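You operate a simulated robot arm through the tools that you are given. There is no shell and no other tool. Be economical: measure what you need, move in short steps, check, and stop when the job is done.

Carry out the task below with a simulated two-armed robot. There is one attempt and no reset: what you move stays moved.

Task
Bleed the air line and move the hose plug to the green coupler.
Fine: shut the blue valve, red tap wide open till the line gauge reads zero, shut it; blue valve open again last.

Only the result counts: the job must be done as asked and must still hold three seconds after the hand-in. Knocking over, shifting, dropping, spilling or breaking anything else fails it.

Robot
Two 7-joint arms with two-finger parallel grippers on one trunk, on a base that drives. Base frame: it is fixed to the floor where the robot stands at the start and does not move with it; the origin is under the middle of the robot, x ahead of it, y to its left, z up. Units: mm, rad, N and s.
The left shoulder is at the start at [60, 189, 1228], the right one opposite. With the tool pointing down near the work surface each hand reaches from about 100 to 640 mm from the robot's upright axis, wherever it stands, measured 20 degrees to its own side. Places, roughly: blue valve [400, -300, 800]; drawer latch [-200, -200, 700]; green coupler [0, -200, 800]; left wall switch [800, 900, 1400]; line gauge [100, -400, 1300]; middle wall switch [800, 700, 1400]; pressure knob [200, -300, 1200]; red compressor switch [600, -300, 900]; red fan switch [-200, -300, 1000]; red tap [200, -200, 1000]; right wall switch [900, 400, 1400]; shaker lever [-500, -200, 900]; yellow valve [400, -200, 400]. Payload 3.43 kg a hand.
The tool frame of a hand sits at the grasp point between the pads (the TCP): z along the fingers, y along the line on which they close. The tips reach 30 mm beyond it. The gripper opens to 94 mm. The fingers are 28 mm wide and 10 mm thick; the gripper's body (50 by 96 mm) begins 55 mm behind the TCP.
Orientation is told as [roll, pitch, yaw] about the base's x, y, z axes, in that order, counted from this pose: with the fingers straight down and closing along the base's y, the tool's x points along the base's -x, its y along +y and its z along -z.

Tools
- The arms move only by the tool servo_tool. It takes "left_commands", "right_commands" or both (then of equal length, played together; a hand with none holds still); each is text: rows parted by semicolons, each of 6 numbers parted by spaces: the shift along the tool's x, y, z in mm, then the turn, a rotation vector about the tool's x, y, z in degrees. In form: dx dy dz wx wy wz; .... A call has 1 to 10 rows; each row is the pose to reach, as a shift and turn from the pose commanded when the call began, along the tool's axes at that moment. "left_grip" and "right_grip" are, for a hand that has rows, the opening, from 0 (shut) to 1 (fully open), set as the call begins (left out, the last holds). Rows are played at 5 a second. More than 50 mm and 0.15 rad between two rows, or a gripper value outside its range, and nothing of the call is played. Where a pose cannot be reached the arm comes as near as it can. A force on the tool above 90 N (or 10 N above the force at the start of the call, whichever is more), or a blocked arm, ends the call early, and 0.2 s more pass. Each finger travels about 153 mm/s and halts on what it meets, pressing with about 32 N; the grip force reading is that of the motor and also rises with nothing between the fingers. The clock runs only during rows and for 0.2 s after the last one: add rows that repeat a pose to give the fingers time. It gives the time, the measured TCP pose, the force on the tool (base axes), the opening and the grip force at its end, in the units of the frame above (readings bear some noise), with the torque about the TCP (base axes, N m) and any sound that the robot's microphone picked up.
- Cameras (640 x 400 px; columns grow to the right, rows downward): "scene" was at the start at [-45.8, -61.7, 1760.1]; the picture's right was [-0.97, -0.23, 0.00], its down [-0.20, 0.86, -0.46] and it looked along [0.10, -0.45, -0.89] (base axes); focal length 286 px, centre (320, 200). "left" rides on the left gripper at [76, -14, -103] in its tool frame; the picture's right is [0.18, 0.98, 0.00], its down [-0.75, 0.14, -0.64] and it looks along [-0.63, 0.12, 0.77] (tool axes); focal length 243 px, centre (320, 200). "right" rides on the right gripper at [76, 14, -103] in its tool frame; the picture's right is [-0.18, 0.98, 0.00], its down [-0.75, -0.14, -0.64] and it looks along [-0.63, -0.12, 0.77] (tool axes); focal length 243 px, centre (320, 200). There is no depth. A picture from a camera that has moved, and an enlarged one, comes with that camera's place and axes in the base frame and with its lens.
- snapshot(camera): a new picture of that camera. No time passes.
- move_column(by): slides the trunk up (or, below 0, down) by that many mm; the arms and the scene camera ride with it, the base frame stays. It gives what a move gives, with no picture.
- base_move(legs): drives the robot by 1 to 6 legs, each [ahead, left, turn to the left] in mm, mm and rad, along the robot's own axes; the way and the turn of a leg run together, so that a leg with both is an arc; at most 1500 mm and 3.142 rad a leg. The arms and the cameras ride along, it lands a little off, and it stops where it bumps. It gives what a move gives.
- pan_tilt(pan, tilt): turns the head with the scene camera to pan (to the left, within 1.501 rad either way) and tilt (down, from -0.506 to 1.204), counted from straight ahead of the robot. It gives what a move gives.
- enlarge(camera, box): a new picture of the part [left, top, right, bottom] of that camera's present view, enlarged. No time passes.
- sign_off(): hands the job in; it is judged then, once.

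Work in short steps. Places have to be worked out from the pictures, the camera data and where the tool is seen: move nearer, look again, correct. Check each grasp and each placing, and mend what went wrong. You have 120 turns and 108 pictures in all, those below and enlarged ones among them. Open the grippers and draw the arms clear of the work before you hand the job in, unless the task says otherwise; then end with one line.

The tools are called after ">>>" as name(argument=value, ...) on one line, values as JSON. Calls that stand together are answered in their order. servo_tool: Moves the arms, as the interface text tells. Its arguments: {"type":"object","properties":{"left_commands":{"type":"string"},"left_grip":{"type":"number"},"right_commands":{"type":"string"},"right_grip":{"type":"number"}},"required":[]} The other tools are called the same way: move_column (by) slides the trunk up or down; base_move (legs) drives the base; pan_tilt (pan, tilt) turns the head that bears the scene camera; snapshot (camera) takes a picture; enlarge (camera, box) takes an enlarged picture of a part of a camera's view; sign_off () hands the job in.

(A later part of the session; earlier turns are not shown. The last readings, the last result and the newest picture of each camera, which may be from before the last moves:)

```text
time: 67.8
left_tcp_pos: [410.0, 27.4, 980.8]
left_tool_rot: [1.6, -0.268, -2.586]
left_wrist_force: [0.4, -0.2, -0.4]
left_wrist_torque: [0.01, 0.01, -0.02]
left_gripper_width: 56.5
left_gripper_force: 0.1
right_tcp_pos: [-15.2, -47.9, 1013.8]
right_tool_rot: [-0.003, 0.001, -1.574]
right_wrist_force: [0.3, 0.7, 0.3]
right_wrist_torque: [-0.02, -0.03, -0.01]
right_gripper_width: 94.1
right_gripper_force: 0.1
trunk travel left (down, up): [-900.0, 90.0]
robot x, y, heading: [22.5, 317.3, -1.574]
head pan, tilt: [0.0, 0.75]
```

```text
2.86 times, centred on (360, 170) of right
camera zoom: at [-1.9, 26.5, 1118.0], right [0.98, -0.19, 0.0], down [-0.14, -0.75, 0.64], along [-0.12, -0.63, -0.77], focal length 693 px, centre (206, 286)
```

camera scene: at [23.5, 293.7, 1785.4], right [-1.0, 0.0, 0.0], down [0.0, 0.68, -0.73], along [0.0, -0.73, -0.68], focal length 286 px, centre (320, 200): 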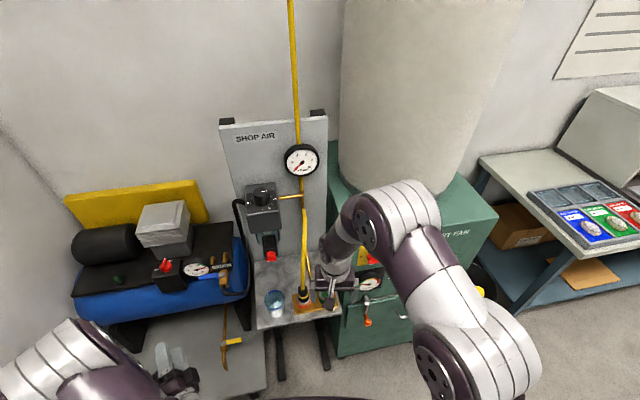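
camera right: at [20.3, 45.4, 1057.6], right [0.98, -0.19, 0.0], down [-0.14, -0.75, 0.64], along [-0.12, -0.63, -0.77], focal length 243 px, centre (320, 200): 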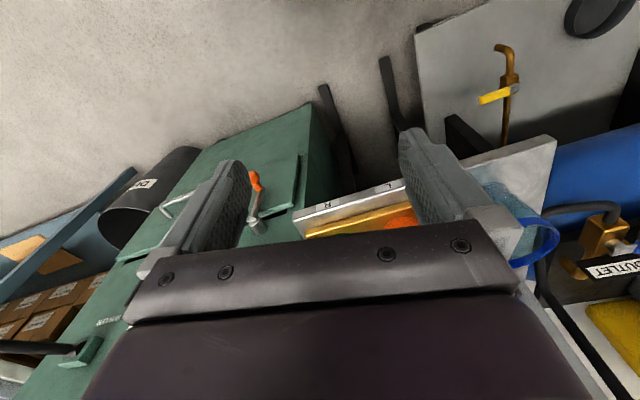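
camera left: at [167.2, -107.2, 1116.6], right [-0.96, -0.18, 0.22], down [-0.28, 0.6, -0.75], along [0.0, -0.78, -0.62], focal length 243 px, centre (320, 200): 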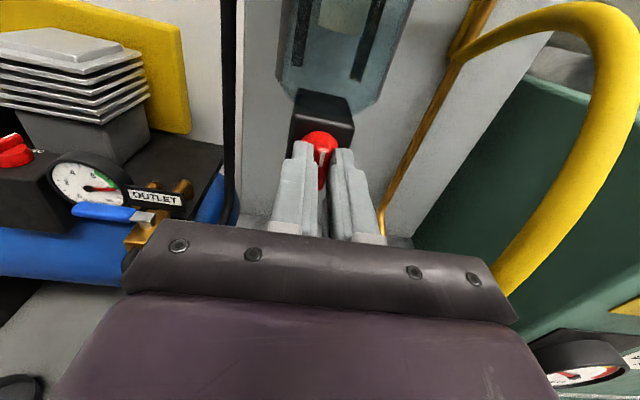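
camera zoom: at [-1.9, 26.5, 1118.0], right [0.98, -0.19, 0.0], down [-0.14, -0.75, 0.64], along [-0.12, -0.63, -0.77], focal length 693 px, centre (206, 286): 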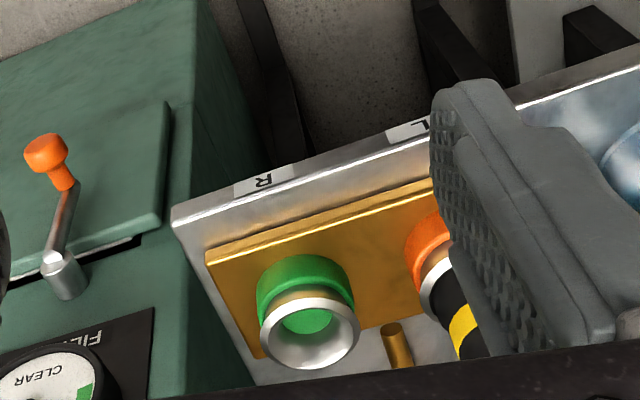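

The green rim is at about (3.5, -198, 886); the plug's axis is about (77, -187), its body spanning z≈890–950. The hose leaves its top, so I will grasp from the front with level fingers. I shift the robot to +x so the right arm has room, then tilt the right hand level.

>>> base_move(legs=[[0, 180, 0]])

>>> servo_tool(right_commands="-3 0 0 0 -8.4 0; -6 0 0 0 -16.8 0; -9 0 0 0 -25.2 0; -12 0 0 0 -33.6 0; -15 0 0 0 -42 0; -18 0 0 0 -50 0; -21 0 0 0 -58 0; -24 0 0 0 -66 0; -27 0 0 0 -74 0; -30 0 0 0 -82 0", right_grip=0.65)

>>> snapshot(camera="right")

>>> snapshot(camera="scene")

```text
time: 69.3
left_tcp_pos: [588.9, 26.1, 982.1]
left_tool_rot: [1.6, -0.267, -2.588]
left_wrist_force: [-0.5, 0.1, -0.5]
left_wrist_torque: [0.01, -0.01, 0.02]
left_gripper_width: 56.2
left_gripper_force: 0.2
right_tcp_pos: [162.3, -48.9, 1014.4]
right_tool_rot: [0.001, 0.0, -1.577]
right_wrist_force: [-0.4, -0.4, 1.1]
right_wrist_torque: [-0.03, 0.01, 0.0]
right_gripper_width: 93.9
right_gripper_force: 0.1
trunk travel left (down, up): [-900.0, 90.0]
robot x, y, heading: [207.4, 319.9, -1.571]
head pan, tilt: [0.0, 0.75]
```

```text
time: 71.5
left_tcp_pos: [591.7, 28.2, 981.9]
left_tool_rot: [1.603, -0.27, -2.587]
left_wrist_force: [0.4, 0.4, -1.2]
left_wrist_torque: [0.0, -0.02, 0.02]
left_gripper_width: 56.6
left_gripper_force: 0.0
right_tcp_pos: [225.2, -222.2, 1020.0]
right_tool_rot: [-0.052, -1.369, -1.507]
right_wrist_force: [12.9, 49.7, -27.4]
right_wrist_torque: [1.39, -1.23, -1.27]
right_gripper_width: 54.6
right_gripper_force: 0.0
right hand out of reach, approached as far as the arm can: row 6, 7, 8, 9, 10
trunk travel left (down, up): [-900.0, 90.0]
robot x, y, heading: [203.3, 316.3, -1.58]
head pan, tilt: [0.0, 0.75]
```

```text
41 pictures are left
camera right: at [236.6, -107.0, 967.0], right [0.99, -0.03, 0.17], down [-0.14, 0.48, 0.87], along [-0.1, -0.88, 0.47], focal length 243 px, centre (320, 200)
```

right: 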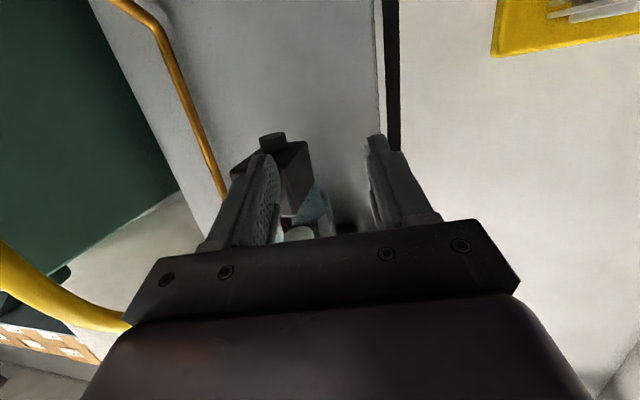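

```text
40 pictures are left
camera scene: at [205.8, 299.4, 1784.5], right [-1.0, 0.01, 0.0], down [0.0, 0.68, -0.73], along [0.0, -0.73, -0.68], focal length 286 px, centre (320, 200)
```

scene: 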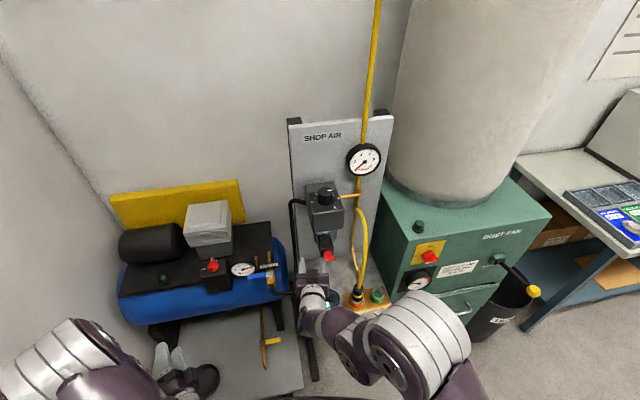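

The tilt was out of reach there and the hand swung forward, leaning on the drain tap's body (50 N). I back the whole robot away straight.

>>> base_move(legs=[[-200, 0, 0]])

>>> snapshot(camera="right")

>>> enlarge(camera="scene", box=[260, 110, 440, 290])

```text
time: 73.0
left_tcp_pos: [591.7, 215.8, 981.4]
left_tool_rot: [1.598, -0.269, -2.585]
left_wrist_force: [-0.4, -1.2, 0.7]
left_wrist_torque: [-0.03, 0.0, 0.01]
left_gripper_width: 56.3
left_gripper_force: 0.1
right_tcp_pos: [228.1, -39.6, 1030.5]
right_tool_rot: [0.022, -1.395, -1.587]
right_wrist_force: [-0.5, 0.5, -0.1]
right_wrist_torque: [-0.02, 0.0, 0.03]
right_gripper_width: 61.0
right_gripper_force: 0.1
trunk travel left (down, up): [-900.0, 90.0]
robot x, y, heading: [205.5, 513.3, -1.583]
head pan, tilt: [0.0, 0.75]
```

```text
39 pictures are left
camera right: at [240.6, 73.6, 975.2], right [0.98, -0.03, 0.19], down [-0.15, 0.5, 0.85], along [-0.12, -0.87, 0.49], focal length 243 px, centre (320, 200)
```

right: 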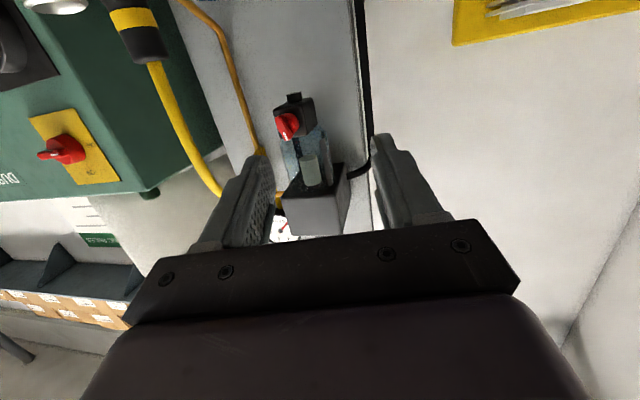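

```text
2.22 times, centred on (350, 200) of scene
camera zoom: at [205.8, 486.0, 1785.4], right [-1.0, 0.01, 0.0], down [0.0, 0.68, -0.73], along [0.0, -0.73, -0.68], focal length 636 px, centre (253, 200)
```

zoom: 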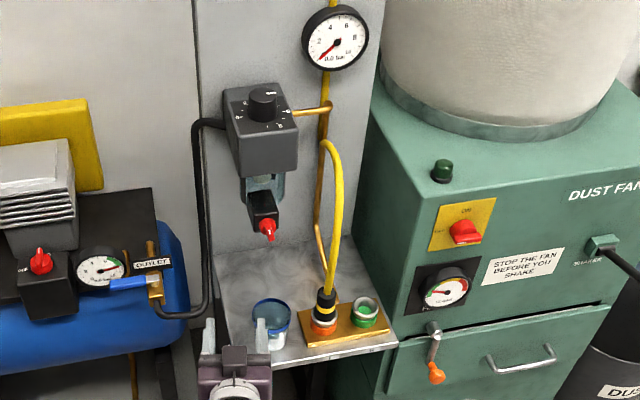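

Nothing is displaced, but the tap handle seems to have turned. I look closely.

>>> enlarge(camera="right", box=[250, 80, 350, 180])

>>> enlarge(camera="scene", box=[320, 180, 380, 220])

```text
4.00 times, centred on (300, 130) of right
camera zoom: at [240.6, 73.6, 975.2], right [0.98, -0.03, 0.19], down [-0.15, 0.5, 0.85], along [-0.12, -0.87, 0.49], focal length 970 px, centre (400, 480)
```

zoom: 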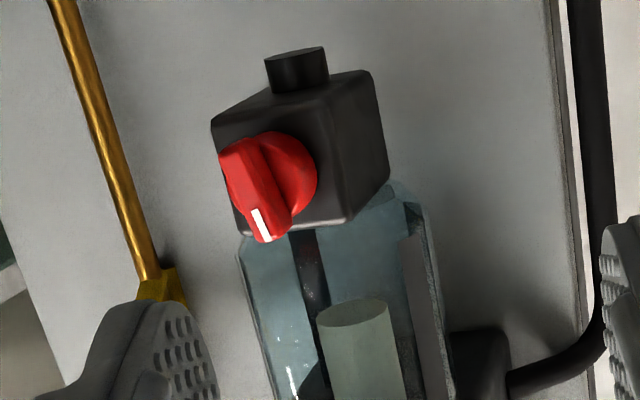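

```text
10.00 times, centred on (350, 200) of scene
camera zoom: at [205.8, 486.0, 1785.4], right [-1.0, 0.01, 0.0], down [0.0, 0.68, -0.73], along [0.0, -0.73, -0.68], focal length 2862 px, centre (20, 200)
```

zoom: 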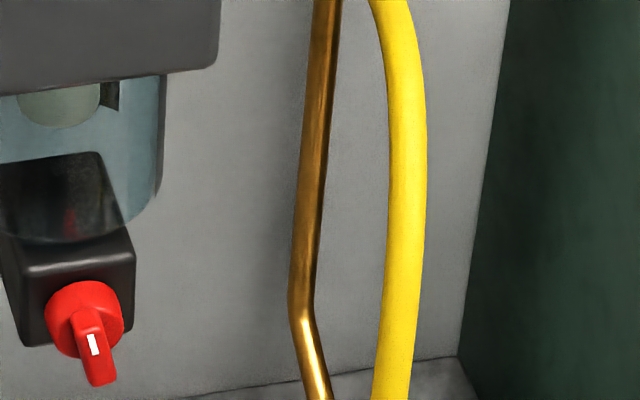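

The slip has turned the tap back open, so I must shut it again. The right hand is already level, with the fingers closing along x on the now upright bar; I align it square to the panel at a distance first.

>>> servo_tool(right_commands="0 -25 -10 -4 -4 0; -1 -45 -20 -8 -7 0; -3 -70 -31 -11 -10 0; -3 -70 -31 -11 -10 0", right_grip=0.6)

>>> base_move(legs=[[130, 0, 0]])

>>> snapshot(camera="right")

```text
time: 74.0
left_tcp_pos: [591.3, 217.9, 981.8]
left_tool_rot: [1.6, -0.269, -2.587]
left_wrist_force: [-0.7, 0.0, -0.3]
left_wrist_torque: [0.04, 0.01, 0.0]
left_gripper_width: 56.6
left_gripper_force: 0.1
right_tcp_pos: [190.5, -85.1, 1057.1]
right_tool_rot: [0.322, -1.511, -1.725]
right_wrist_force: [-0.5, -0.5, -0.2]
right_wrist_torque: [-0.01, 0.01, -0.01]
right_gripper_width: 56.5
right_gripper_force: 0.1
right hand out of reach, approached as far as the arm can: row 1, 2, 3, 4
trunk travel left (down, up): [-900.0, 90.0]
robot x, y, heading: [204.3, 510.0, -1.581]
head pan, tilt: [0.0, 0.75]
```

```text
time: 75.3
left_tcp_pos: [590.7, 91.8, 982.4]
left_tool_rot: [1.602, -0.27, -2.588]
left_wrist_force: [-0.5, 0.2, 0.2]
left_wrist_torque: [-0.01, 0.03, -0.02]
left_gripper_width: 56.5
left_gripper_force: 0.1
right_tcp_pos: [189.6, -210.0, 1056.4]
right_tool_rot: [0.319, -1.511, -1.726]
right_wrist_force: [0.9, 0.7, -0.4]
right_wrist_torque: [0.01, -0.02, 0.0]
right_gripper_width: 56.4
right_gripper_force: 0.0
trunk travel left (down, up): [-900.0, 90.0]
robot x, y, heading: [205.8, 382.4, -1.582]
head pan, tilt: [0.0, 0.75]
```

```text
35 pictures are left
camera right: at [185.8, -102.8, 988.4], right [0.97, 0.15, 0.2], down [-0.25, 0.56, 0.79], along [0.0, -0.81, 0.58], focal length 243 px, centre (320, 200)
```

right: 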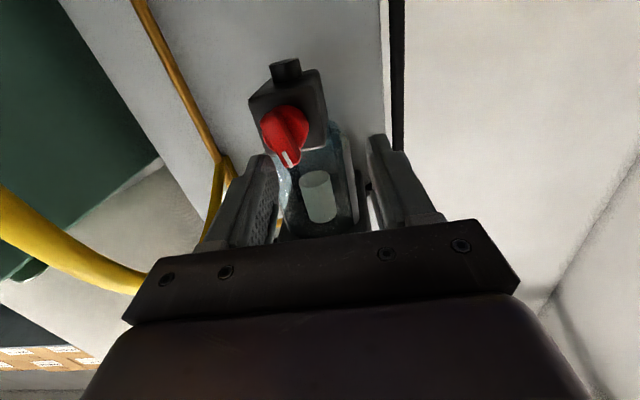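

The right hand could not take the exact pose and sits a bit off, without contact. I back off 70 mm and probe whether it can align from there.

>>> base_move(legs=[[-70, 0, 0]])

>>> servo_tool(right_commands="6 -10 0 0 0 0; 12 -20 0 0 0 0; 18 -30 0 0 0 0; 18 -30 0 0 0 0")

>>> snapshot(camera="right")

```text
time: 76.3
left_tcp_pos: [590.9, 161.5, 981.8]
left_tool_rot: [1.599, -0.269, -2.588]
left_wrist_force: [-0.4, 0.8, -0.2]
left_wrist_torque: [0.02, 0.02, -0.01]
left_gripper_width: 56.5
left_gripper_force: 0.0
right_tcp_pos: [189.8, -140.3, 1056.1]
right_tool_rot: [0.319, -1.511, -1.725]
right_wrist_force: [-0.2, -0.1, 1.4]
right_wrist_torque: [-0.02, -0.01, -0.01]
right_gripper_width: 56.7
right_gripper_force: 0.1
trunk travel left (down, up): [-900.0, 90.0]
robot x, y, heading: [206.4, 454.9, -1.579]
head pan, tilt: [0.0, 0.75]
```

```text
time: 77.3
left_tcp_pos: [592.3, 162.2, 981.3]
left_tool_rot: [1.599, -0.269, -2.587]
left_wrist_force: [-0.1, -0.7, 0.0]
left_wrist_torque: [-0.01, -0.01, -0.01]
left_gripper_width: 56.4
left_gripper_force: 0.1
right_tcp_pos: [183.4, -144.9, 1044.5]
right_tool_rot: [0.254, -1.5, -1.676]
right_wrist_force: [-0.1, 0.6, 0.4]
right_wrist_torque: [-0.03, 0.02, 0.01]
right_gripper_width: 56.3
right_gripper_force: 0.1
right hand out of reach, approached as far as the arm can: row 1, 2, 3, 4
trunk travel left (down, up): [-900.0, 90.0]
robot x, y, heading: [206.2, 455.6, -1.574]
head pan, tilt: [0.0, 0.75]
```

```text
34 pictures are left
camera right: at [181.4, -37.7, 976.3], right [0.97, 0.13, 0.2], down [-0.24, 0.56, 0.79], along [-0.01, -0.82, 0.58], focal length 243 px, centre (320, 200)
```

right: 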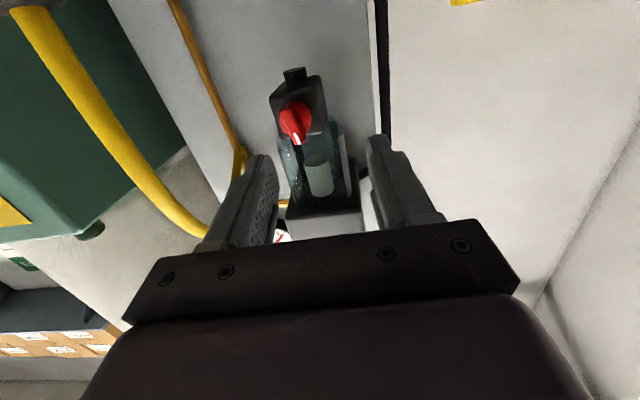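

The bar is at (173–176, -237, 1037). The arm is at its wrist limit, so I use the base and the column for the rest: 21 mm right, 5 mm down.

>>> base_move(legs=[[0, -21, 0]])

>>> move_column(by=-5)

>>> base_move(legs=[[45, 0, 0]])

>>> snapshot(camera="right")

```text
time: 78.1
left_tcp_pos: [574.0, 162.5, 979.7]
left_tool_rot: [1.599, -0.272, -2.588]
left_wrist_force: [-0.5, 0.4, -0.7]
left_wrist_torque: [0.01, -0.01, -0.02]
left_gripper_width: 56.4
left_gripper_force: 0.2
right_tcp_pos: [166.3, -144.3, 1045.2]
right_tool_rot: [0.194, -1.504, -1.613]
right_wrist_force: [-0.5, -0.5, 0.1]
right_wrist_torque: [0.03, -0.03, -0.02]
right_gripper_width: 56.6
right_gripper_force: 0.1
trunk travel left (down, up): [-900.0, 90.0]
robot x, y, heading: [185.1, 453.8, -1.576]
head pan, tilt: [0.0, 0.75]
```

```text
time: 78.7
left_tcp_pos: [572.6, 163.1, 975.9]
left_tool_rot: [1.6, -0.272, -2.589]
left_wrist_force: [0.2, 0.0, 0.4]
left_wrist_torque: [-0.04, -0.02, 0.02]
left_gripper_width: 56.4
left_gripper_force: 0.1
right_tcp_pos: [164.2, -144.6, 1040.3]
right_tool_rot: [0.23, -1.502, -1.65]
right_wrist_force: [0.2, 0.3, 0.4]
right_wrist_torque: [0.01, 0.01, -0.06]
right_gripper_width: 56.2
right_gripper_force: 0.0
trunk travel left (down, up): [-895.0, 95.0]
robot x, y, heading: [183.7, 456.1, -1.575]
head pan, tilt: [0.0, 0.75]
```

```text
time: 79.5
left_tcp_pos: [568.5, 122.7, 978.1]
left_tool_rot: [1.603, -0.269, -2.59]
left_wrist_force: [0.8, -0.1, 0.1]
left_wrist_torque: [0.04, 0.02, -0.03]
left_gripper_width: 56.4
left_gripper_force: 0.1
right_tcp_pos: [160.7, -186.9, 1041.1]
right_tool_rot: [0.263, -1.506, -1.682]
right_wrist_force: [-0.2, -0.4, -0.4]
right_wrist_torque: [-0.01, -0.02, -0.02]
right_gripper_width: 56.2
right_gripper_force: 0.0
trunk travel left (down, up): [-895.0, 95.0]
robot x, y, heading: [185.3, 408.0, -1.578]
head pan, tilt: [0.0, 0.75]
```

```text
33 pictures are left
camera right: at [160.0, -78.1, 973.6], right [0.97, 0.14, 0.2], down [-0.24, 0.56, 0.79], along [-0.01, -0.81, 0.58], focal length 243 px, centre (320, 200)
```

right: 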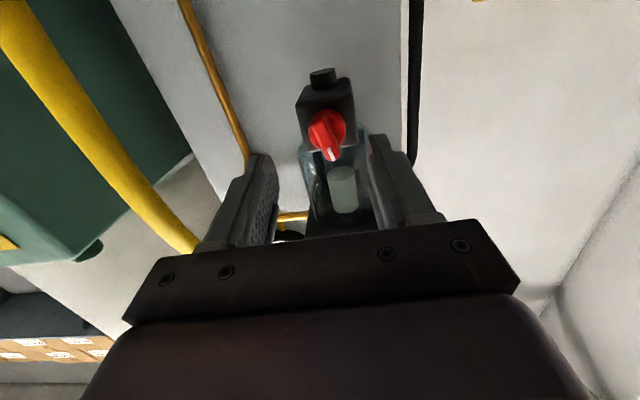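

Bar at (174, -237, 1038), hand about 7 mm too far to -x. The last leg includes that correction.

>>> base_move(legs=[[25, 9, 0]])

>>> snapshot(camera="right")

```text
time: 80.4
left_tcp_pos: [578.1, 96.8, 977.8]
left_tool_rot: [1.601, -0.269, -2.589]
left_wrist_force: [-0.4, 0.6, -0.6]
left_wrist_torque: [-0.01, -0.01, 0.0]
left_gripper_width: 56.4
left_gripper_force: 0.0
right_tcp_pos: [169.2, -210.4, 1040.0]
right_tool_rot: [0.275, -1.504, -1.696]
right_wrist_force: [-0.4, 0.9, 0.1]
right_wrist_torque: [0.03, -0.03, 0.01]
right_gripper_width: 56.6
right_gripper_force: 0.1
trunk travel left (down, up): [-895.0, 95.0]
robot x, y, heading: [195.4, 384.6, -1.579]
head pan, tilt: [0.0, 0.75]
```

```text
32 pictures are left
camera right: at [167.4, -103.6, 973.0], right [0.97, 0.13, 0.2], down [-0.24, 0.56, 0.79], along [-0.01, -0.82, 0.58], focal length 243 px, centre (320, 200)
```

right: 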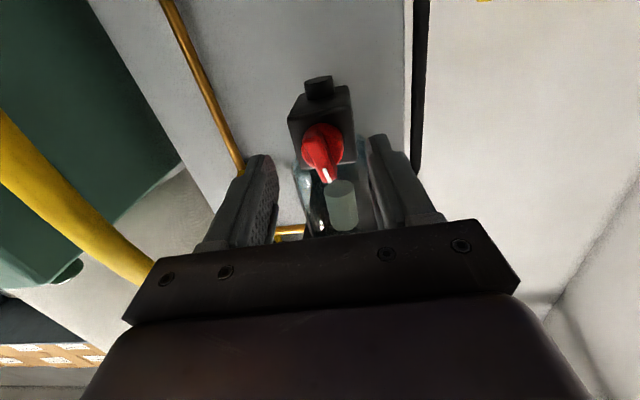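

Well centred. I close on the bar.

>>> servo_tool(right_commands="0 0 0 0 0 0; 0 0 0 0 0 0; 0 0 0 0 0 0", right_grip=0)

>>> enlarge(camera="right", box=[220, 60, 420, 260])

```text
time: 81.2
left_tcp_pos: [578.0, 93.5, 976.2]
left_tool_rot: [1.601, -0.27, -2.589]
left_wrist_force: [-0.4, -0.5, -0.2]
left_wrist_torque: [-0.03, 0.0, 0.01]
left_gripper_width: 56.5
left_gripper_force: 0.0
right_tcp_pos: [171.2, -212.8, 1039.3]
right_tool_rot: [0.231, -1.502, -1.652]
right_wrist_force: [1.6, 5.0, -1.7]
right_wrist_torque: [-0.09, 0.68, 0.48]
right_gripper_width: 11.6
right_gripper_force: 44.6
trunk travel left (down, up): [-895.0, 95.0]
robot x, y, heading: [195.5, 388.7, -1.578]
head pan, tilt: [0.0, 0.75]
```

```text
2.00 times, centred on (320, 160) of right
camera zoom: at [168.8, -105.0, 971.6], right [0.97, 0.13, 0.2], down [-0.24, 0.56, 0.79], along [0.0, -0.82, 0.58], focal length 485 px, centre (320, 280)
```

zoom: 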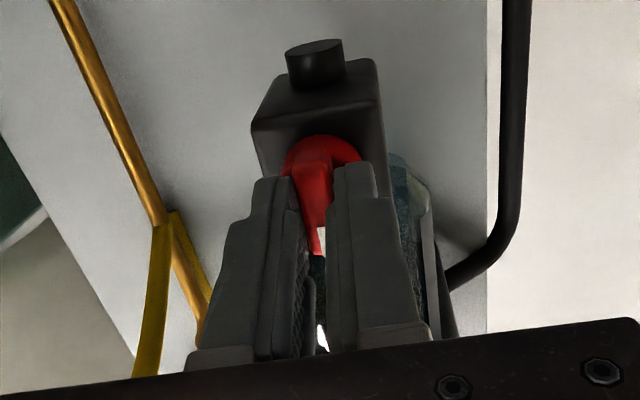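

Gripped (11.6 mm). I turn counter-clockwise in a first part of 32°.

>>> servo_tool(right_commands="0 0 0 0 0 -8; 0 0 0 0 0 -16; 0 0 0 0 0 -24; 0 0 0 0 0 -32; 0 0 0 0 0 -32")

```text
time: 82.4
left_tcp_pos: [578.3, 94.3, 976.3]
left_tool_rot: [1.601, -0.271, -2.589]
left_wrist_force: [0.1, -0.4, -0.2]
left_wrist_torque: [0.01, 0.0, -0.05]
left_gripper_width: 56.7
left_gripper_force: 0.0
right_tcp_pos: [171.5, -213.9, 1038.7]
right_tool_rot: [-1.441, -1.025, 0.039]
right_wrist_force: [1.2, 8.2, -6.2]
right_wrist_torque: [-0.46, -0.08, 0.87]
right_gripper_width: 11.2
right_gripper_force: 45.0
trunk travel left (down, up): [-895.0, 95.0]
robot x, y, heading: [195.0, 382.4, -1.578]
head pan, tilt: [0.0, 0.75]
```

It follows with small forces. I continue to the stop.

>>> servo_tool(right_commands="0 0 0 0 0 -8; 0 0 0 0 0 -16; 0 0 0 0 0 -24; 0 0 0 0 0 -32; 0 0 0 0 0 -40; 0 0 0 0 0 -48; 0 0 0 0 0 -56; 0 0 0 0 0 -62; 0 0 0 0 0 -66; 0 0 0 0 0 -66")

>>> enlarge(camera="right", box=[220, 60, 420, 260])

```text
time: 84.6
left_tcp_pos: [579.5, 92.7, 975.9]
left_tool_rot: [1.597, -0.267, -2.589]
left_wrist_force: [0.0, 0.4, 0.3]
left_wrist_torque: [0.01, 0.0, 0.03]
left_gripper_width: 56.4
left_gripper_force: 0.1
right_tcp_pos: [171.4, -212.3, 1037.4]
right_tool_rot: [-1.501, 0.125, 0.16]
right_wrist_force: [6.9, 8.7, -17.5]
right_wrist_torque: [0.13, -1.53, 0.0]
right_gripper_width: 14.2
right_gripper_force: 44.7
trunk travel left (down, up): [-895.0, 95.0]
robot x, y, heading: [195.5, 384.9, -1.58]
head pan, tilt: [0.0, 0.75]
```

```text
2.00 times, centred on (320, 160) of right
camera zoom: at [78.3, -124.0, 1042.3], right [0.05, 0.08, -1.0], down [0.66, 0.75, 0.09], along [0.75, -0.66, -0.01], focal length 485 px, centre (320, 280)
```

zoom: 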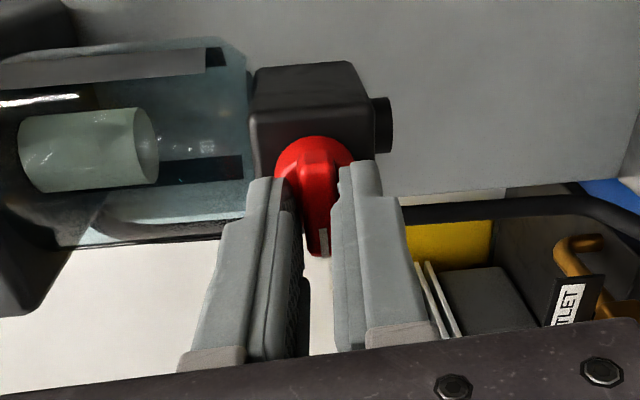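

Shut again: firm stop, torque 1.5 N m. I open the fingers and back the whole robot straight off.

>>> servo_tool(right_commands="0 0 0 0 0 0; 0 0 0 0 0 0; 0 0 -20 0 0 0; 0 0 -40 0 0 0", right_grip=0.6)

>>> base_move(legs=[[-140, 0, 0]])

>>> enlarge(camera="scene", box=[290, 120, 410, 220])

```text
time: 85.6
left_tcp_pos: [577.9, 92.9, 976.3]
left_tool_rot: [1.598, -0.269, -2.589]
left_wrist_force: [-0.2, -0.7, -0.6]
left_wrist_torque: [0.03, 0.04, -0.02]
left_gripper_width: 56.5
left_gripper_force: 0.1
right_tcp_pos: [169.3, -205.1, 1043.7]
right_tool_rot: [-1.494, 0.123, 0.161]
right_wrist_force: [0.0, -0.2, -0.1]
right_wrist_torque: [0.01, 0.01, -0.02]
right_gripper_width: 56.2
right_gripper_force: 0.0
right hand out of reach, approached as far as the arm can: row 3, 4
trunk travel left (down, up): [-895.0, 95.0]
robot x, y, heading: [191.3, 387.4, -1.577]
head pan, tilt: [0.0, 0.75]
```

```text
time: 86.9
left_tcp_pos: [578.9, 229.9, 976.7]
left_tool_rot: [1.599, -0.268, -2.59]
left_wrist_force: [-0.2, -0.2, -0.2]
left_wrist_torque: [0.0, -0.03, -0.02]
left_gripper_width: 56.5
left_gripper_force: 0.1
right_tcp_pos: [171.2, -68.1, 1041.3]
right_tool_rot: [-1.494, 0.123, 0.159]
right_wrist_force: [0.1, 0.6, -0.2]
right_wrist_torque: [-0.03, 0.01, 0.03]
right_gripper_width: 56.3
right_gripper_force: 0.0
trunk travel left (down, up): [-895.0, 95.0]
robot x, y, heading: [195.7, 524.9, -1.577]
head pan, tilt: [0.0, 0.75]
```

```text
4.00 times, centred on (350, 170) of scene
camera zoom: at [194.1, 499.3, 1780.3], right [-1.0, 0.01, 0.0], down [0.01, 0.68, -0.73], along [-0.01, -0.73, -0.68], focal length 1145 px, centre (200, 320)
```

zoom: 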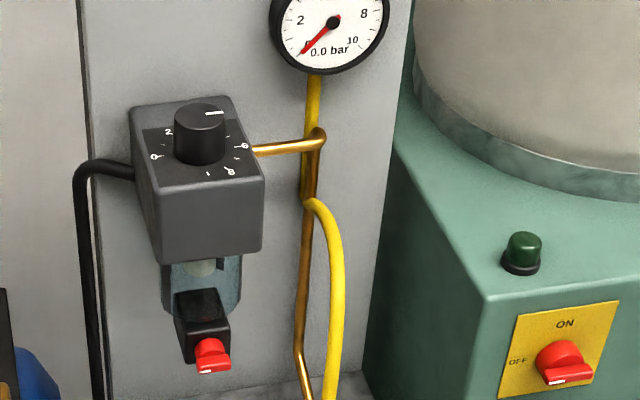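

Tap handle is across again (shut), gauge 0.0. At this distance I roll the right hand back so the fingers close along x.

>>> servo_tool(right_commands="0 0 0 0 0 8.4; 0 0 0 0 0 16.8; 0 0 0 0 0 25.2; 0 0 0 0 0 33.6; 0 0 0 0 0 42; 0 0 0 0 0 50; 0 0 0 0 0 58; 0 0 0 0 0 66; 0 0 0 0 0 74; 0 0 0 0 0 82")

>>> servo_tool(right_commands="0 0 0 0 4 8; 0 0 0 0 10 14; 0 0 0 0 18 14; 0 0 0 0 25 14; 0 0 0 0 25 14")

>>> snapshot(camera="right")

```text
time: 89.1
left_tcp_pos: [578.4, 230.9, 977.4]
left_tool_rot: [1.602, -0.269, -2.589]
left_wrist_force: [-0.2, 0.0, 0.5]
left_wrist_torque: [-0.05, -0.03, -0.01]
left_gripper_width: 56.3
left_gripper_force: 0.1
right_tcp_pos: [170.5, -65.0, 1044.1]
right_tool_rot: [-1.285, -1.3, -0.127]
right_wrist_force: [0.4, 0.3, 0.4]
right_wrist_torque: [-0.03, -0.04, 0.01]
right_gripper_width: 56.6
right_gripper_force: 0.1
trunk travel left (down, up): [-895.0, 95.0]
robot x, y, heading: [196.8, 524.6, -1.583]
head pan, tilt: [0.0, 0.75]
```

```text
refused: row 1 steps farther than a row can; nothing moved
```

```text
28 pictures are left
camera right: at [148.0, 39.6, 975.7], right [0.99, 0.15, -0.07], down [-0.03, 0.58, 0.81], along [0.17, -0.8, 0.58], focal length 243 px, centre (320, 200)
```

right: 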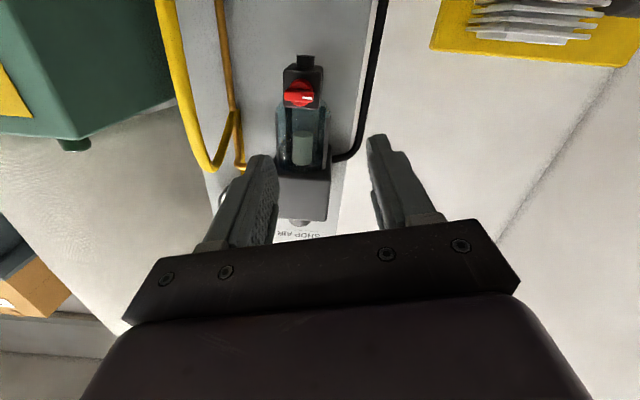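

>>> servo_tool(right_commands="0 0 0 0 4 7; 0 0 0 0 8 14; 0 0 0 0 16 14; 0 0 0 0 24 14; 0 0 0 0 24 14")

>>> snapshot(camera="right")

```text
time: 90.3
left_tcp_pos: [578.7, 230.3, 977.3]
left_tool_rot: [1.601, -0.271, -2.591]
left_wrist_force: [0.1, 0.2, 0.1]
left_wrist_torque: [0.02, -0.02, 0.01]
left_gripper_width: 56.6
left_gripper_force: 0.1
right_tcp_pos: [171.9, -66.2, 1043.8]
right_tool_rot: [-0.06, -1.079, -1.414]
right_wrist_force: [1.3, 0.2, 0.2]
right_wrist_torque: [0.01, 0.01, 0.02]
right_gripper_width: 56.4
right_gripper_force: 0.0
trunk travel left (down, up): [-895.0, 95.0]
robot x, y, heading: [196.3, 524.0, -1.583]
head pan, tilt: [0.0, 0.75]
```

```text
27 pictures are left
camera right: at [170.8, 60.7, 1025.4], right [0.99, 0.01, 0.13], down [-0.13, 0.2, 0.97], along [-0.01, -0.98, 0.2], focal length 243 px, centre (320, 200)
```

right: 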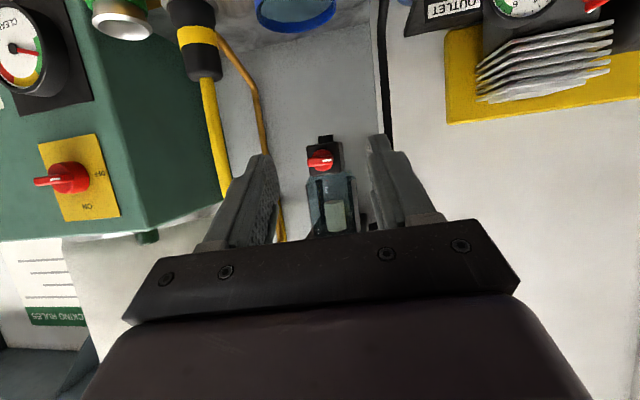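

From here the camera looks level at the bench: plug axis ≈ (78.5, -187), top z≈946, green rim ≈ (3, -200, 888). I move sideways by base and lower by the column, staying in front.

>>> base_move(legs=[[0, -93, 0]])

>>> move_column(by=-121)

>>> snapshot(camera="right")

>>> snapshot(camera="scene")

```text
time: 91.4
left_tcp_pos: [487.7, 232.5, 976.4]
left_tool_rot: [1.602, -0.268, -2.591]
left_wrist_force: [0.2, 0.4, 0.6]
left_wrist_torque: [0.0, -0.01, 0.04]
left_gripper_width: 56.4
left_gripper_force: 0.1
right_tcp_pos: [78.5, -63.6, 1043.6]
right_tool_rot: [-0.062, -1.08, -1.417]
right_wrist_force: [-0.9, -0.9, -0.2]
right_wrist_torque: [-0.01, -0.02, 0.0]
right_gripper_width: 56.5
right_gripper_force: 0.0
trunk travel left (down, up): [-895.0, 95.0]
robot x, y, heading: [104.1, 523.9, -1.588]
head pan, tilt: [0.0, 0.75]
```

```text
time: 92.9
left_tcp_pos: [487.4, 230.6, 855.5]
left_tool_rot: [1.598, -0.268, -2.59]
left_wrist_force: [0.0, 0.6, 0.2]
left_wrist_torque: [0.0, -0.02, 0.03]
left_gripper_width: 56.7
left_gripper_force: 0.0
right_tcp_pos: [78.3, -63.5, 923.7]
right_tool_rot: [-0.061, -1.082, -1.418]
right_wrist_force: [-0.3, -0.2, 0.5]
right_wrist_torque: [0.0, 0.01, 0.0]
right_gripper_width: 56.4
right_gripper_force: 0.1
trunk travel left (down, up): [-774.0, 216.0]
robot x, y, heading: [105.7, 527.7, -1.586]
head pan, tilt: [0.0, 0.75]
```

```text
26 pictures are left
camera right: at [78.7, 61.8, 904.4], right [0.99, 0.01, 0.13], down [-0.13, 0.2, 0.97], along [-0.01, -0.98, 0.2], focal length 243 px, centre (320, 200)
```

right: 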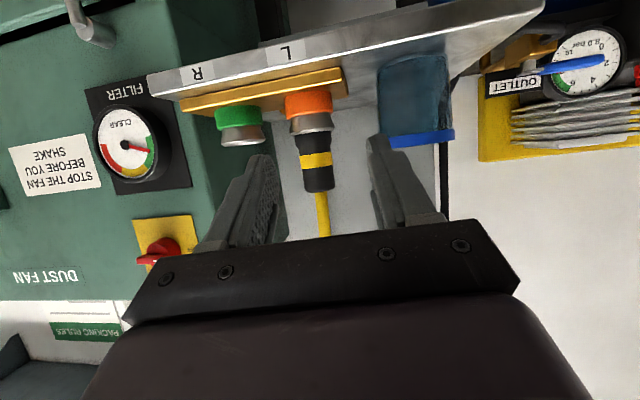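

```text
25 pictures are left
camera scene: at [102.8, 502.6, 1659.5], right [-1.0, 0.01, 0.0], down [0.01, 0.68, -0.73], along [-0.01, -0.73, -0.68], focal length 286 px, centre (320, 200)
```

scene: 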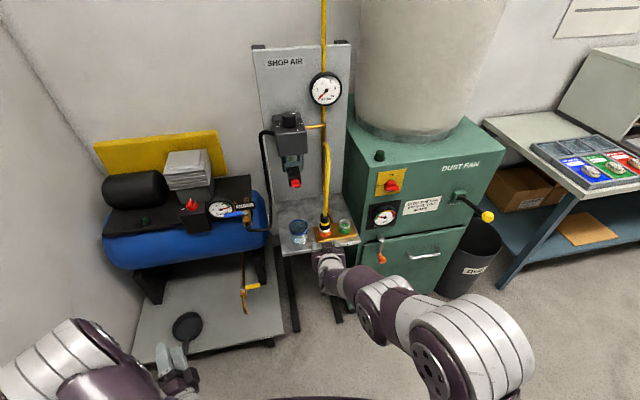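

Aligned: plug x≈77.5, the beaker is clear of the fingers. I drive straight ahead 123 mm to bring the plug between the fingers.

>>> base_move(legs=[[123, 0, 0]])

>>> snapshot(camera="right")

```text
time: 94.2
left_tcp_pos: [484.5, 101.6, 856.1]
left_tool_rot: [1.601, -0.269, -2.594]
left_wrist_force: [0.3, -0.3, 0.3]
left_wrist_torque: [-0.03, 0.01, 0.02]
left_gripper_width: 56.4
left_gripper_force: 0.1
right_tcp_pos: [75.6, -192.4, 922.3]
right_tool_rot: [-0.059, -1.079, -1.42]
right_wrist_force: [-0.3, -0.2, 1.1]
right_wrist_torque: [-0.03, 0.0, -0.02]
right_gripper_width: 56.6
right_gripper_force: 0.0
trunk travel left (down, up): [-774.0, 216.0]
robot x, y, heading: [99.0, 397.6, -1.584]
head pan, tilt: [0.0, 0.75]
```

```text
24 pictures are left
camera right: at [76.1, -66.6, 904.3], right [0.99, 0.01, 0.13], down [-0.13, 0.2, 0.97], along [-0.02, -0.98, 0.2], focal length 243 px, centre (320, 200)
```

right: 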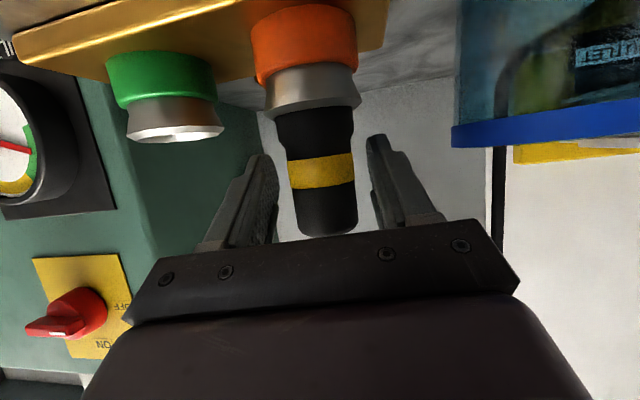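

The plug is between the fingers at the band. I close.

>>> servo_tool(right_commands="0 0 0 0 0 0; 0 0 0 0 0 0; 0 0 0 0 0 0", right_grip=0)

>>> snapshot(camera="right")

```text
time: 95.0
left_tcp_pos: [485.4, 102.5, 855.5]
left_tool_rot: [1.602, -0.268, -2.594]
left_wrist_force: [0.5, 0.1, -0.4]
left_wrist_torque: [-0.03, -0.03, 0.02]
left_gripper_width: 56.1
left_gripper_force: 0.1
right_tcp_pos: [75.8, -192.0, 923.3]
right_tool_rot: [-0.062, -1.079, -1.42]
right_wrist_force: [1.5, -1.0, -1.2]
right_wrist_torque: [-0.05, -0.1, -0.05]
right_gripper_width: 37.5
right_gripper_force: 32.2
trunk travel left (down, up): [-774.0, 216.0]
robot x, y, heading: [101.2, 400.4, -1.586]
head pan, tilt: [0.0, 0.75]
```

```text
23 pictures are left
camera right: at [76.4, -66.6, 904.1], right [0.99, 0.01, 0.13], down [-0.13, 0.2, 0.97], along [-0.02, -0.98, 0.2], focal length 243 px, centre (320, 200)
```

right: 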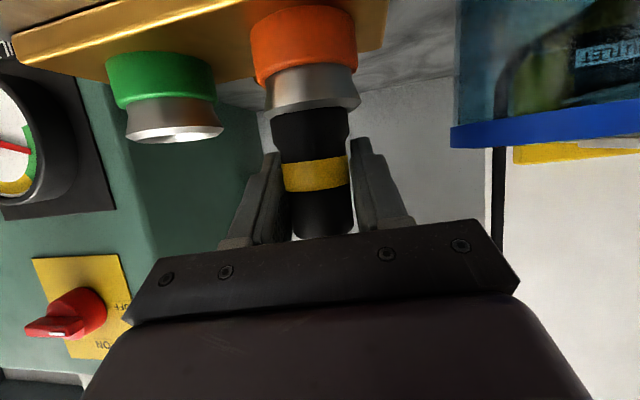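

Held at 37.5 mm with little side force. I pull straight up with the arm in small steps.

>>> servo_tool(right_commands="-4.4 0 -2.4 0 0 0; -8.8 0 -4.7 0 0 0; -13 0 -7 0 0 0; -17.6 0 -9.4 0 0 0; -26 0 -14 0 0 0")

>>> snapshot(camera="right")

```text
time: 96.2
left_tcp_pos: [484.9, 102.4, 855.9]
left_tool_rot: [1.601, -0.27, -2.593]
left_wrist_force: [0.5, -0.1, 0.4]
left_wrist_torque: [-0.02, -0.01, -0.01]
left_gripper_width: 56.4
left_gripper_force: 0.2
right_tcp_pos: [75.4, -192.3, 952.7]
right_tool_rot: [-0.058, -1.08, -1.421]
right_wrist_force: [-0.5, 0.1, -1.5]
right_wrist_torque: [-0.01, -0.03, -0.03]
right_gripper_width: 37.4
right_gripper_force: 32.0
trunk travel left (down, up): [-774.0, 216.0]
robot x, y, heading: [97.3, 396.5, -1.583]
head pan, tilt: [0.0, 0.75]
```

```text
22 pictures are left
camera right: at [76.1, -66.7, 934.9], right [0.99, 0.01, 0.13], down [-0.13, 0.2, 0.97], along [-0.02, -0.98, 0.2], focal length 243 px, centre (320, 200)
```

right: 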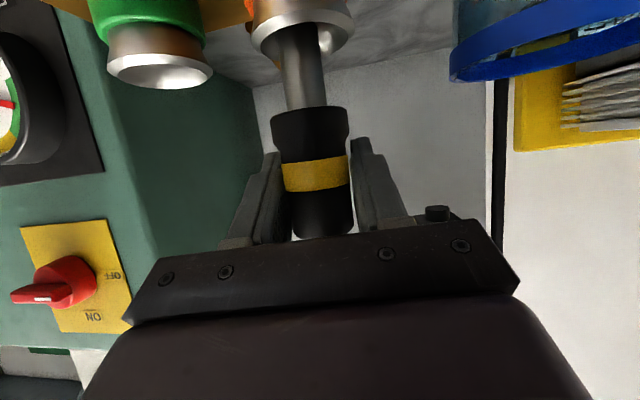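

It comes out easily; the nipple is still partly in. Up 40 mm more.

>>> servo_tool(right_commands="-9 0 -5 0 0 0; -18 0 -9.4 0 0 0; -27 0 -14 0 0 0; -35 0 -19 0 0 0; -35 0 -19 0 0 0")

>>> snapshot(camera="right")

>>> enlarge(camera="scene", box=[260, 130, 400, 290])

```text
time: 97.4
left_tcp_pos: [484.4, 101.9, 856.2]
left_tool_rot: [1.601, -0.269, -2.593]
left_wrist_force: [0.4, 0.2, -0.5]
left_wrist_torque: [-0.02, -0.02, 0.0]
left_gripper_width: 56.4
left_gripper_force: 0.0
right_tcp_pos: [77.4, -192.8, 992.8]
right_tool_rot: [-0.06, -1.08, -1.418]
right_wrist_force: [-0.6, -0.5, -0.9]
right_wrist_torque: [-0.01, 0.02, 0.02]
right_gripper_width: 37.6
right_gripper_force: 31.7
trunk travel left (down, up): [-774.0, 216.0]
robot x, y, heading: [100.9, 393.8, -1.585]
head pan, tilt: [0.0, 0.75]
```

```text
21 pictures are left
camera right: at [78.7, -66.7, 974.3], right [0.99, 0.01, 0.13], down [-0.13, 0.2, 0.97], along [-0.02, -0.98, 0.2], focal length 243 px, centre (320, 200)
```

right: 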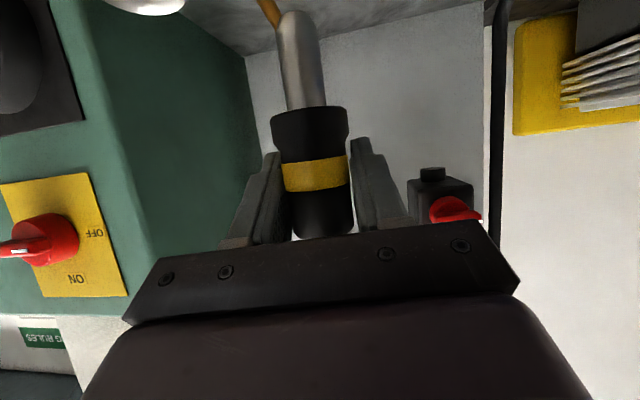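

```text
2.50 times, centred on (330, 210) of scene
camera zoom: at [100.9, 373.5, 1659.4], right [-1.0, 0.01, 0.0], down [0.01, 0.68, -0.73], along [-0.01, -0.73, -0.68], focal length 715 px, centre (295, 175)
```

zoom: 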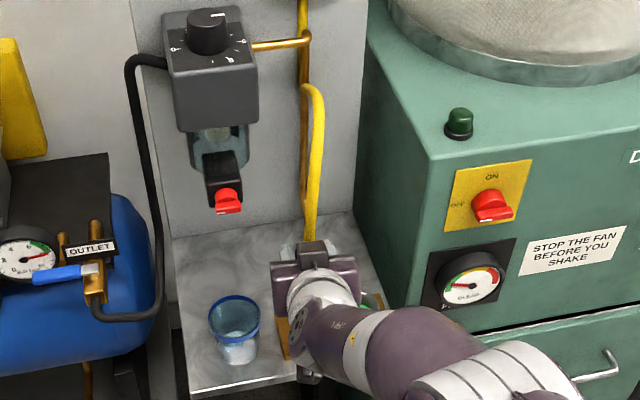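

The plug is out and clear above the rims. The green coupler is offset by about (-74, -14) mm from the orange one; I move the plug over it.

>>> servo_tool(right_commands="0 -20 2 0 0 0; -1 -40 4 0 0 0; -1 -60 6 0 0 0; -1.5 -74.6 7.3 0 0 0; -1.5 -74.6 7.3 0 0 0")

>>> snapshot(camera="right")

>>> enlarge(camera="scene", box=[290, 180, 370, 270])

```text
time: 98.6
left_tcp_pos: [484.6, 101.9, 854.4]
left_tool_rot: [1.6, -0.269, -2.595]
left_wrist_force: [-0.3, -0.5, 0.1]
left_wrist_torque: [0.01, 0.0, 0.01]
left_gripper_width: 56.4
left_gripper_force: 0.2
right_tcp_pos: [4.2, -204.9, 992.6]
right_tool_rot: [-0.063, -1.081, -1.416]
right_wrist_force: [0.4, 1.2, -0.1]
right_wrist_torque: [-0.01, -0.02, 0.02]
right_gripper_width: 37.2
right_gripper_force: 32.3
trunk travel left (down, up): [-774.0, 216.0]
robot x, y, heading: [98.0, 395.1, -1.584]
head pan, tilt: [0.0, 0.75]
```

```text
19 pictures are left
camera right: at [4.1, -78.1, 974.6], right [0.99, 0.01, 0.13], down [-0.13, 0.2, 0.97], along [-0.02, -0.98, 0.2], focal length 243 px, centre (320, 200)
```

right: 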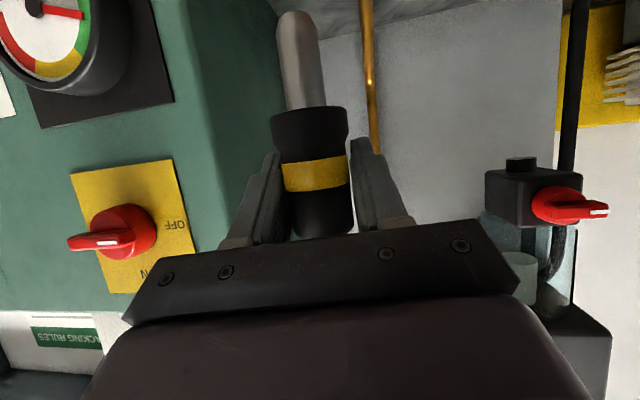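

```text
4.44 times, centred on (330, 225) of scene
camera zoom: at [101.2, 374.0, 1659.4], right [-1.0, 0.01, 0.0], down [0.01, 0.68, -0.73], along [-0.01, -0.73, -0.68], focal length 1272 px, centre (276, 89)
```

zoom: 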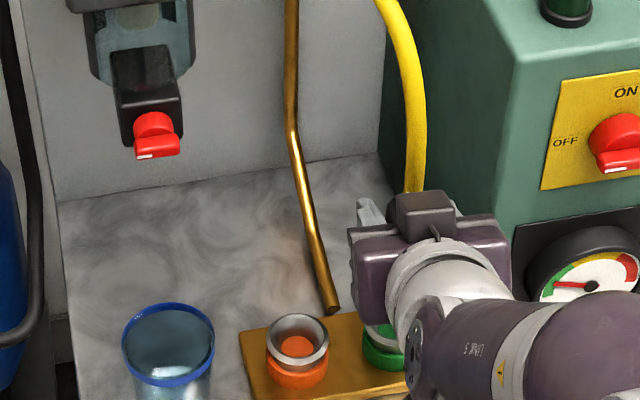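

The coupler is above the top edge of the hand's picture. I lower 17 mm (nipple tip still just above the rim) to see both.

>>> servo_tool(right_commands="7.5 0.3 4 0 0 0; 15 0.5 8 0 0 0; 15 0.5 8 0 0 0")

>>> snapshot(camera="right")

```text
time: 99.4
left_tcp_pos: [485.5, 101.8, 856.1]
left_tool_rot: [1.601, -0.269, -2.594]
left_wrist_force: [0.6, 0.1, 0.5]
left_wrist_torque: [-0.03, 0.0, 0.0]
left_gripper_width: 56.4
left_gripper_force: 0.0
right_tcp_pos: [4.4, -205.6, 975.3]
right_tool_rot: [-0.065, -1.081, -1.418]
right_wrist_force: [-0.1, -0.8, -0.6]
right_wrist_torque: [0.01, 0.05, 0.02]
right_gripper_width: 37.7
right_gripper_force: 31.5
trunk travel left (down, up): [-774.0, 216.0]
robot x, y, heading: [102.0, 397.3, -1.58]
head pan, tilt: [0.0, 0.75]
```

```text
17 pictures are left
camera right: at [5.1, -80.1, 956.7], right [0.99, 0.01, 0.13], down [-0.13, 0.2, 0.97], along [-0.02, -0.98, 0.2], focal length 243 px, centre (320, 200)
```

right: 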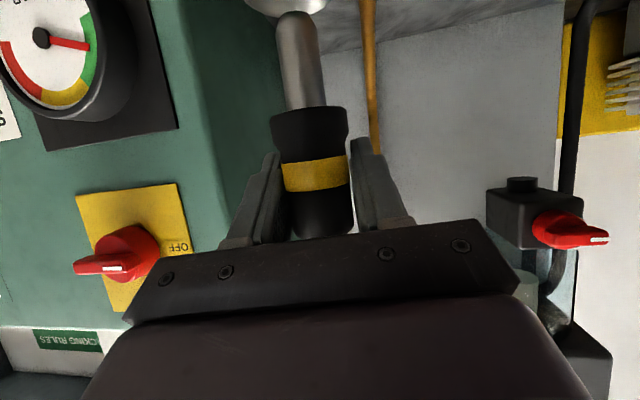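

The rim shows at the top edge. I enlarge to compare its centre with the nipple.

>>> enlarge(camera="right", box=[220, 0, 380, 110])

```text
3.64 times, centred on (300, 55) of right
camera zoom: at [5.1, -80.1, 956.7], right [0.99, 0.01, 0.13], down [-0.13, 0.2, 0.97], along [-0.02, -0.98, 0.2], focal length 882 px, centre (393, 727)
```

zoom: 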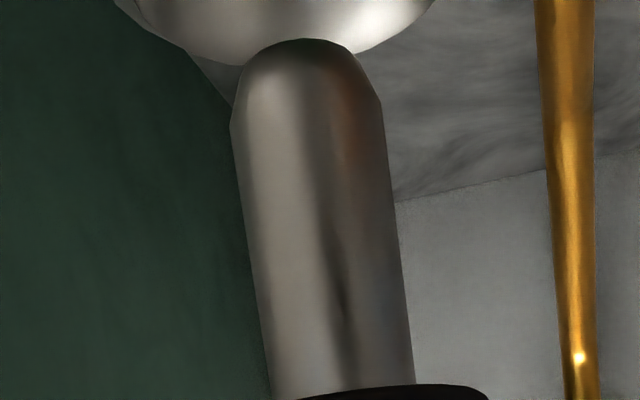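

The nipple's axis is within about 1 mm of the rim's centre. I shift 1 mm to -x and -y and lower in small steps, watching the force.

>>> servo_tool(right_commands="-0.4 -1.3 0.8 0 0 0; 6.6 -1 4.5 0 0 0; 13.6 -0.8 8.2 0 0 0; 18 -0.7 10.6 0 0 0; 22.5 -0.5 13 0 0 0")

>>> snapshot(camera="right")

```text
time: 100.6
left_tcp_pos: [485.5, 101.7, 855.1]
left_tool_rot: [1.601, -0.269, -2.594]
left_wrist_force: [0.4, -0.9, 0.0]
left_wrist_torque: [0.01, 0.03, 0.0]
left_gripper_width: 56.5
left_gripper_force: 0.0
right_tcp_pos: [4.3, -206.8, 949.7]
right_tool_rot: [-0.068, -1.079, -1.419]
right_wrist_force: [-0.8, 0.1, -1.1]
right_wrist_torque: [-0.02, 0.01, 0.01]
right_gripper_width: 37.7
right_gripper_force: 31.7
trunk travel left (down, up): [-774.0, 216.0]
robot x, y, heading: [101.2, 397.1, -1.585]
head pan, tilt: [0.0, 0.75]
```

```text
15 pictures are left
camera right: at [5.5, -81.5, 930.9], right [0.99, 0.0, 0.13], down [-0.13, 0.2, 0.97], along [-0.02, -0.98, 0.2], focal length 243 px, centre (320, 200)
```

right: 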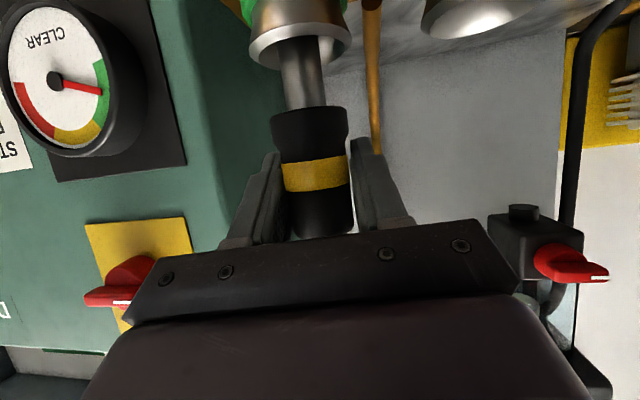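

The nipple is entering the green coupler with no force, looking just as it did in the orange one. I go on down to the seat.

>>> servo_tool(right_commands="7 0.3 3.7 0 0 0; 14 0.5 7.5 0 0 0; 19 0.7 10.2 0 0 0; 22 0.8 11.7 0 0 0; 24 0.9 12.8 0 0 0; 24 0.9 12.8 0 0 0")

>>> snapshot(camera="right")

```text
time: 102.0
left_tcp_pos: [485.4, 103.4, 856.5]
left_tool_rot: [1.604, -0.27, -2.593]
left_wrist_force: [-0.1, -0.3, -0.1]
left_wrist_torque: [0.01, 0.02, -0.01]
left_gripper_width: 56.1
left_gripper_force: 0.0
right_tcp_pos: [6.4, -207.2, 922.5]
right_tool_rot: [-0.068, -1.08, -1.419]
right_wrist_force: [-1.2, 2.7, 10.9]
right_wrist_torque: [0.3, -0.02, 0.04]
right_gripper_width: 37.4
right_gripper_force: 32.2
right hand out of reach, approached as far as the arm can: row 1, 2, 3
trunk travel left (down, up): [-774.0, 216.0]
robot x, y, heading: [104.1, 400.8, -1.585]
head pan, tilt: [0.0, 0.75]
```

```text
14 pictures are left
camera right: at [7.3, -81.0, 903.5], right [0.99, 0.0, 0.13], down [-0.13, 0.2, 0.97], along [-0.02, -0.98, 0.2], focal length 243 px, centre (320, 200)
```

right: 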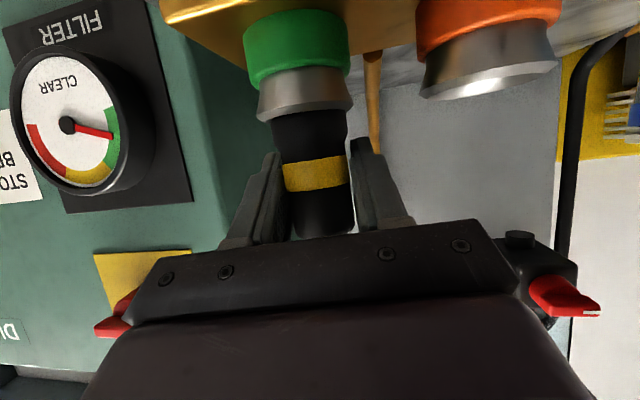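

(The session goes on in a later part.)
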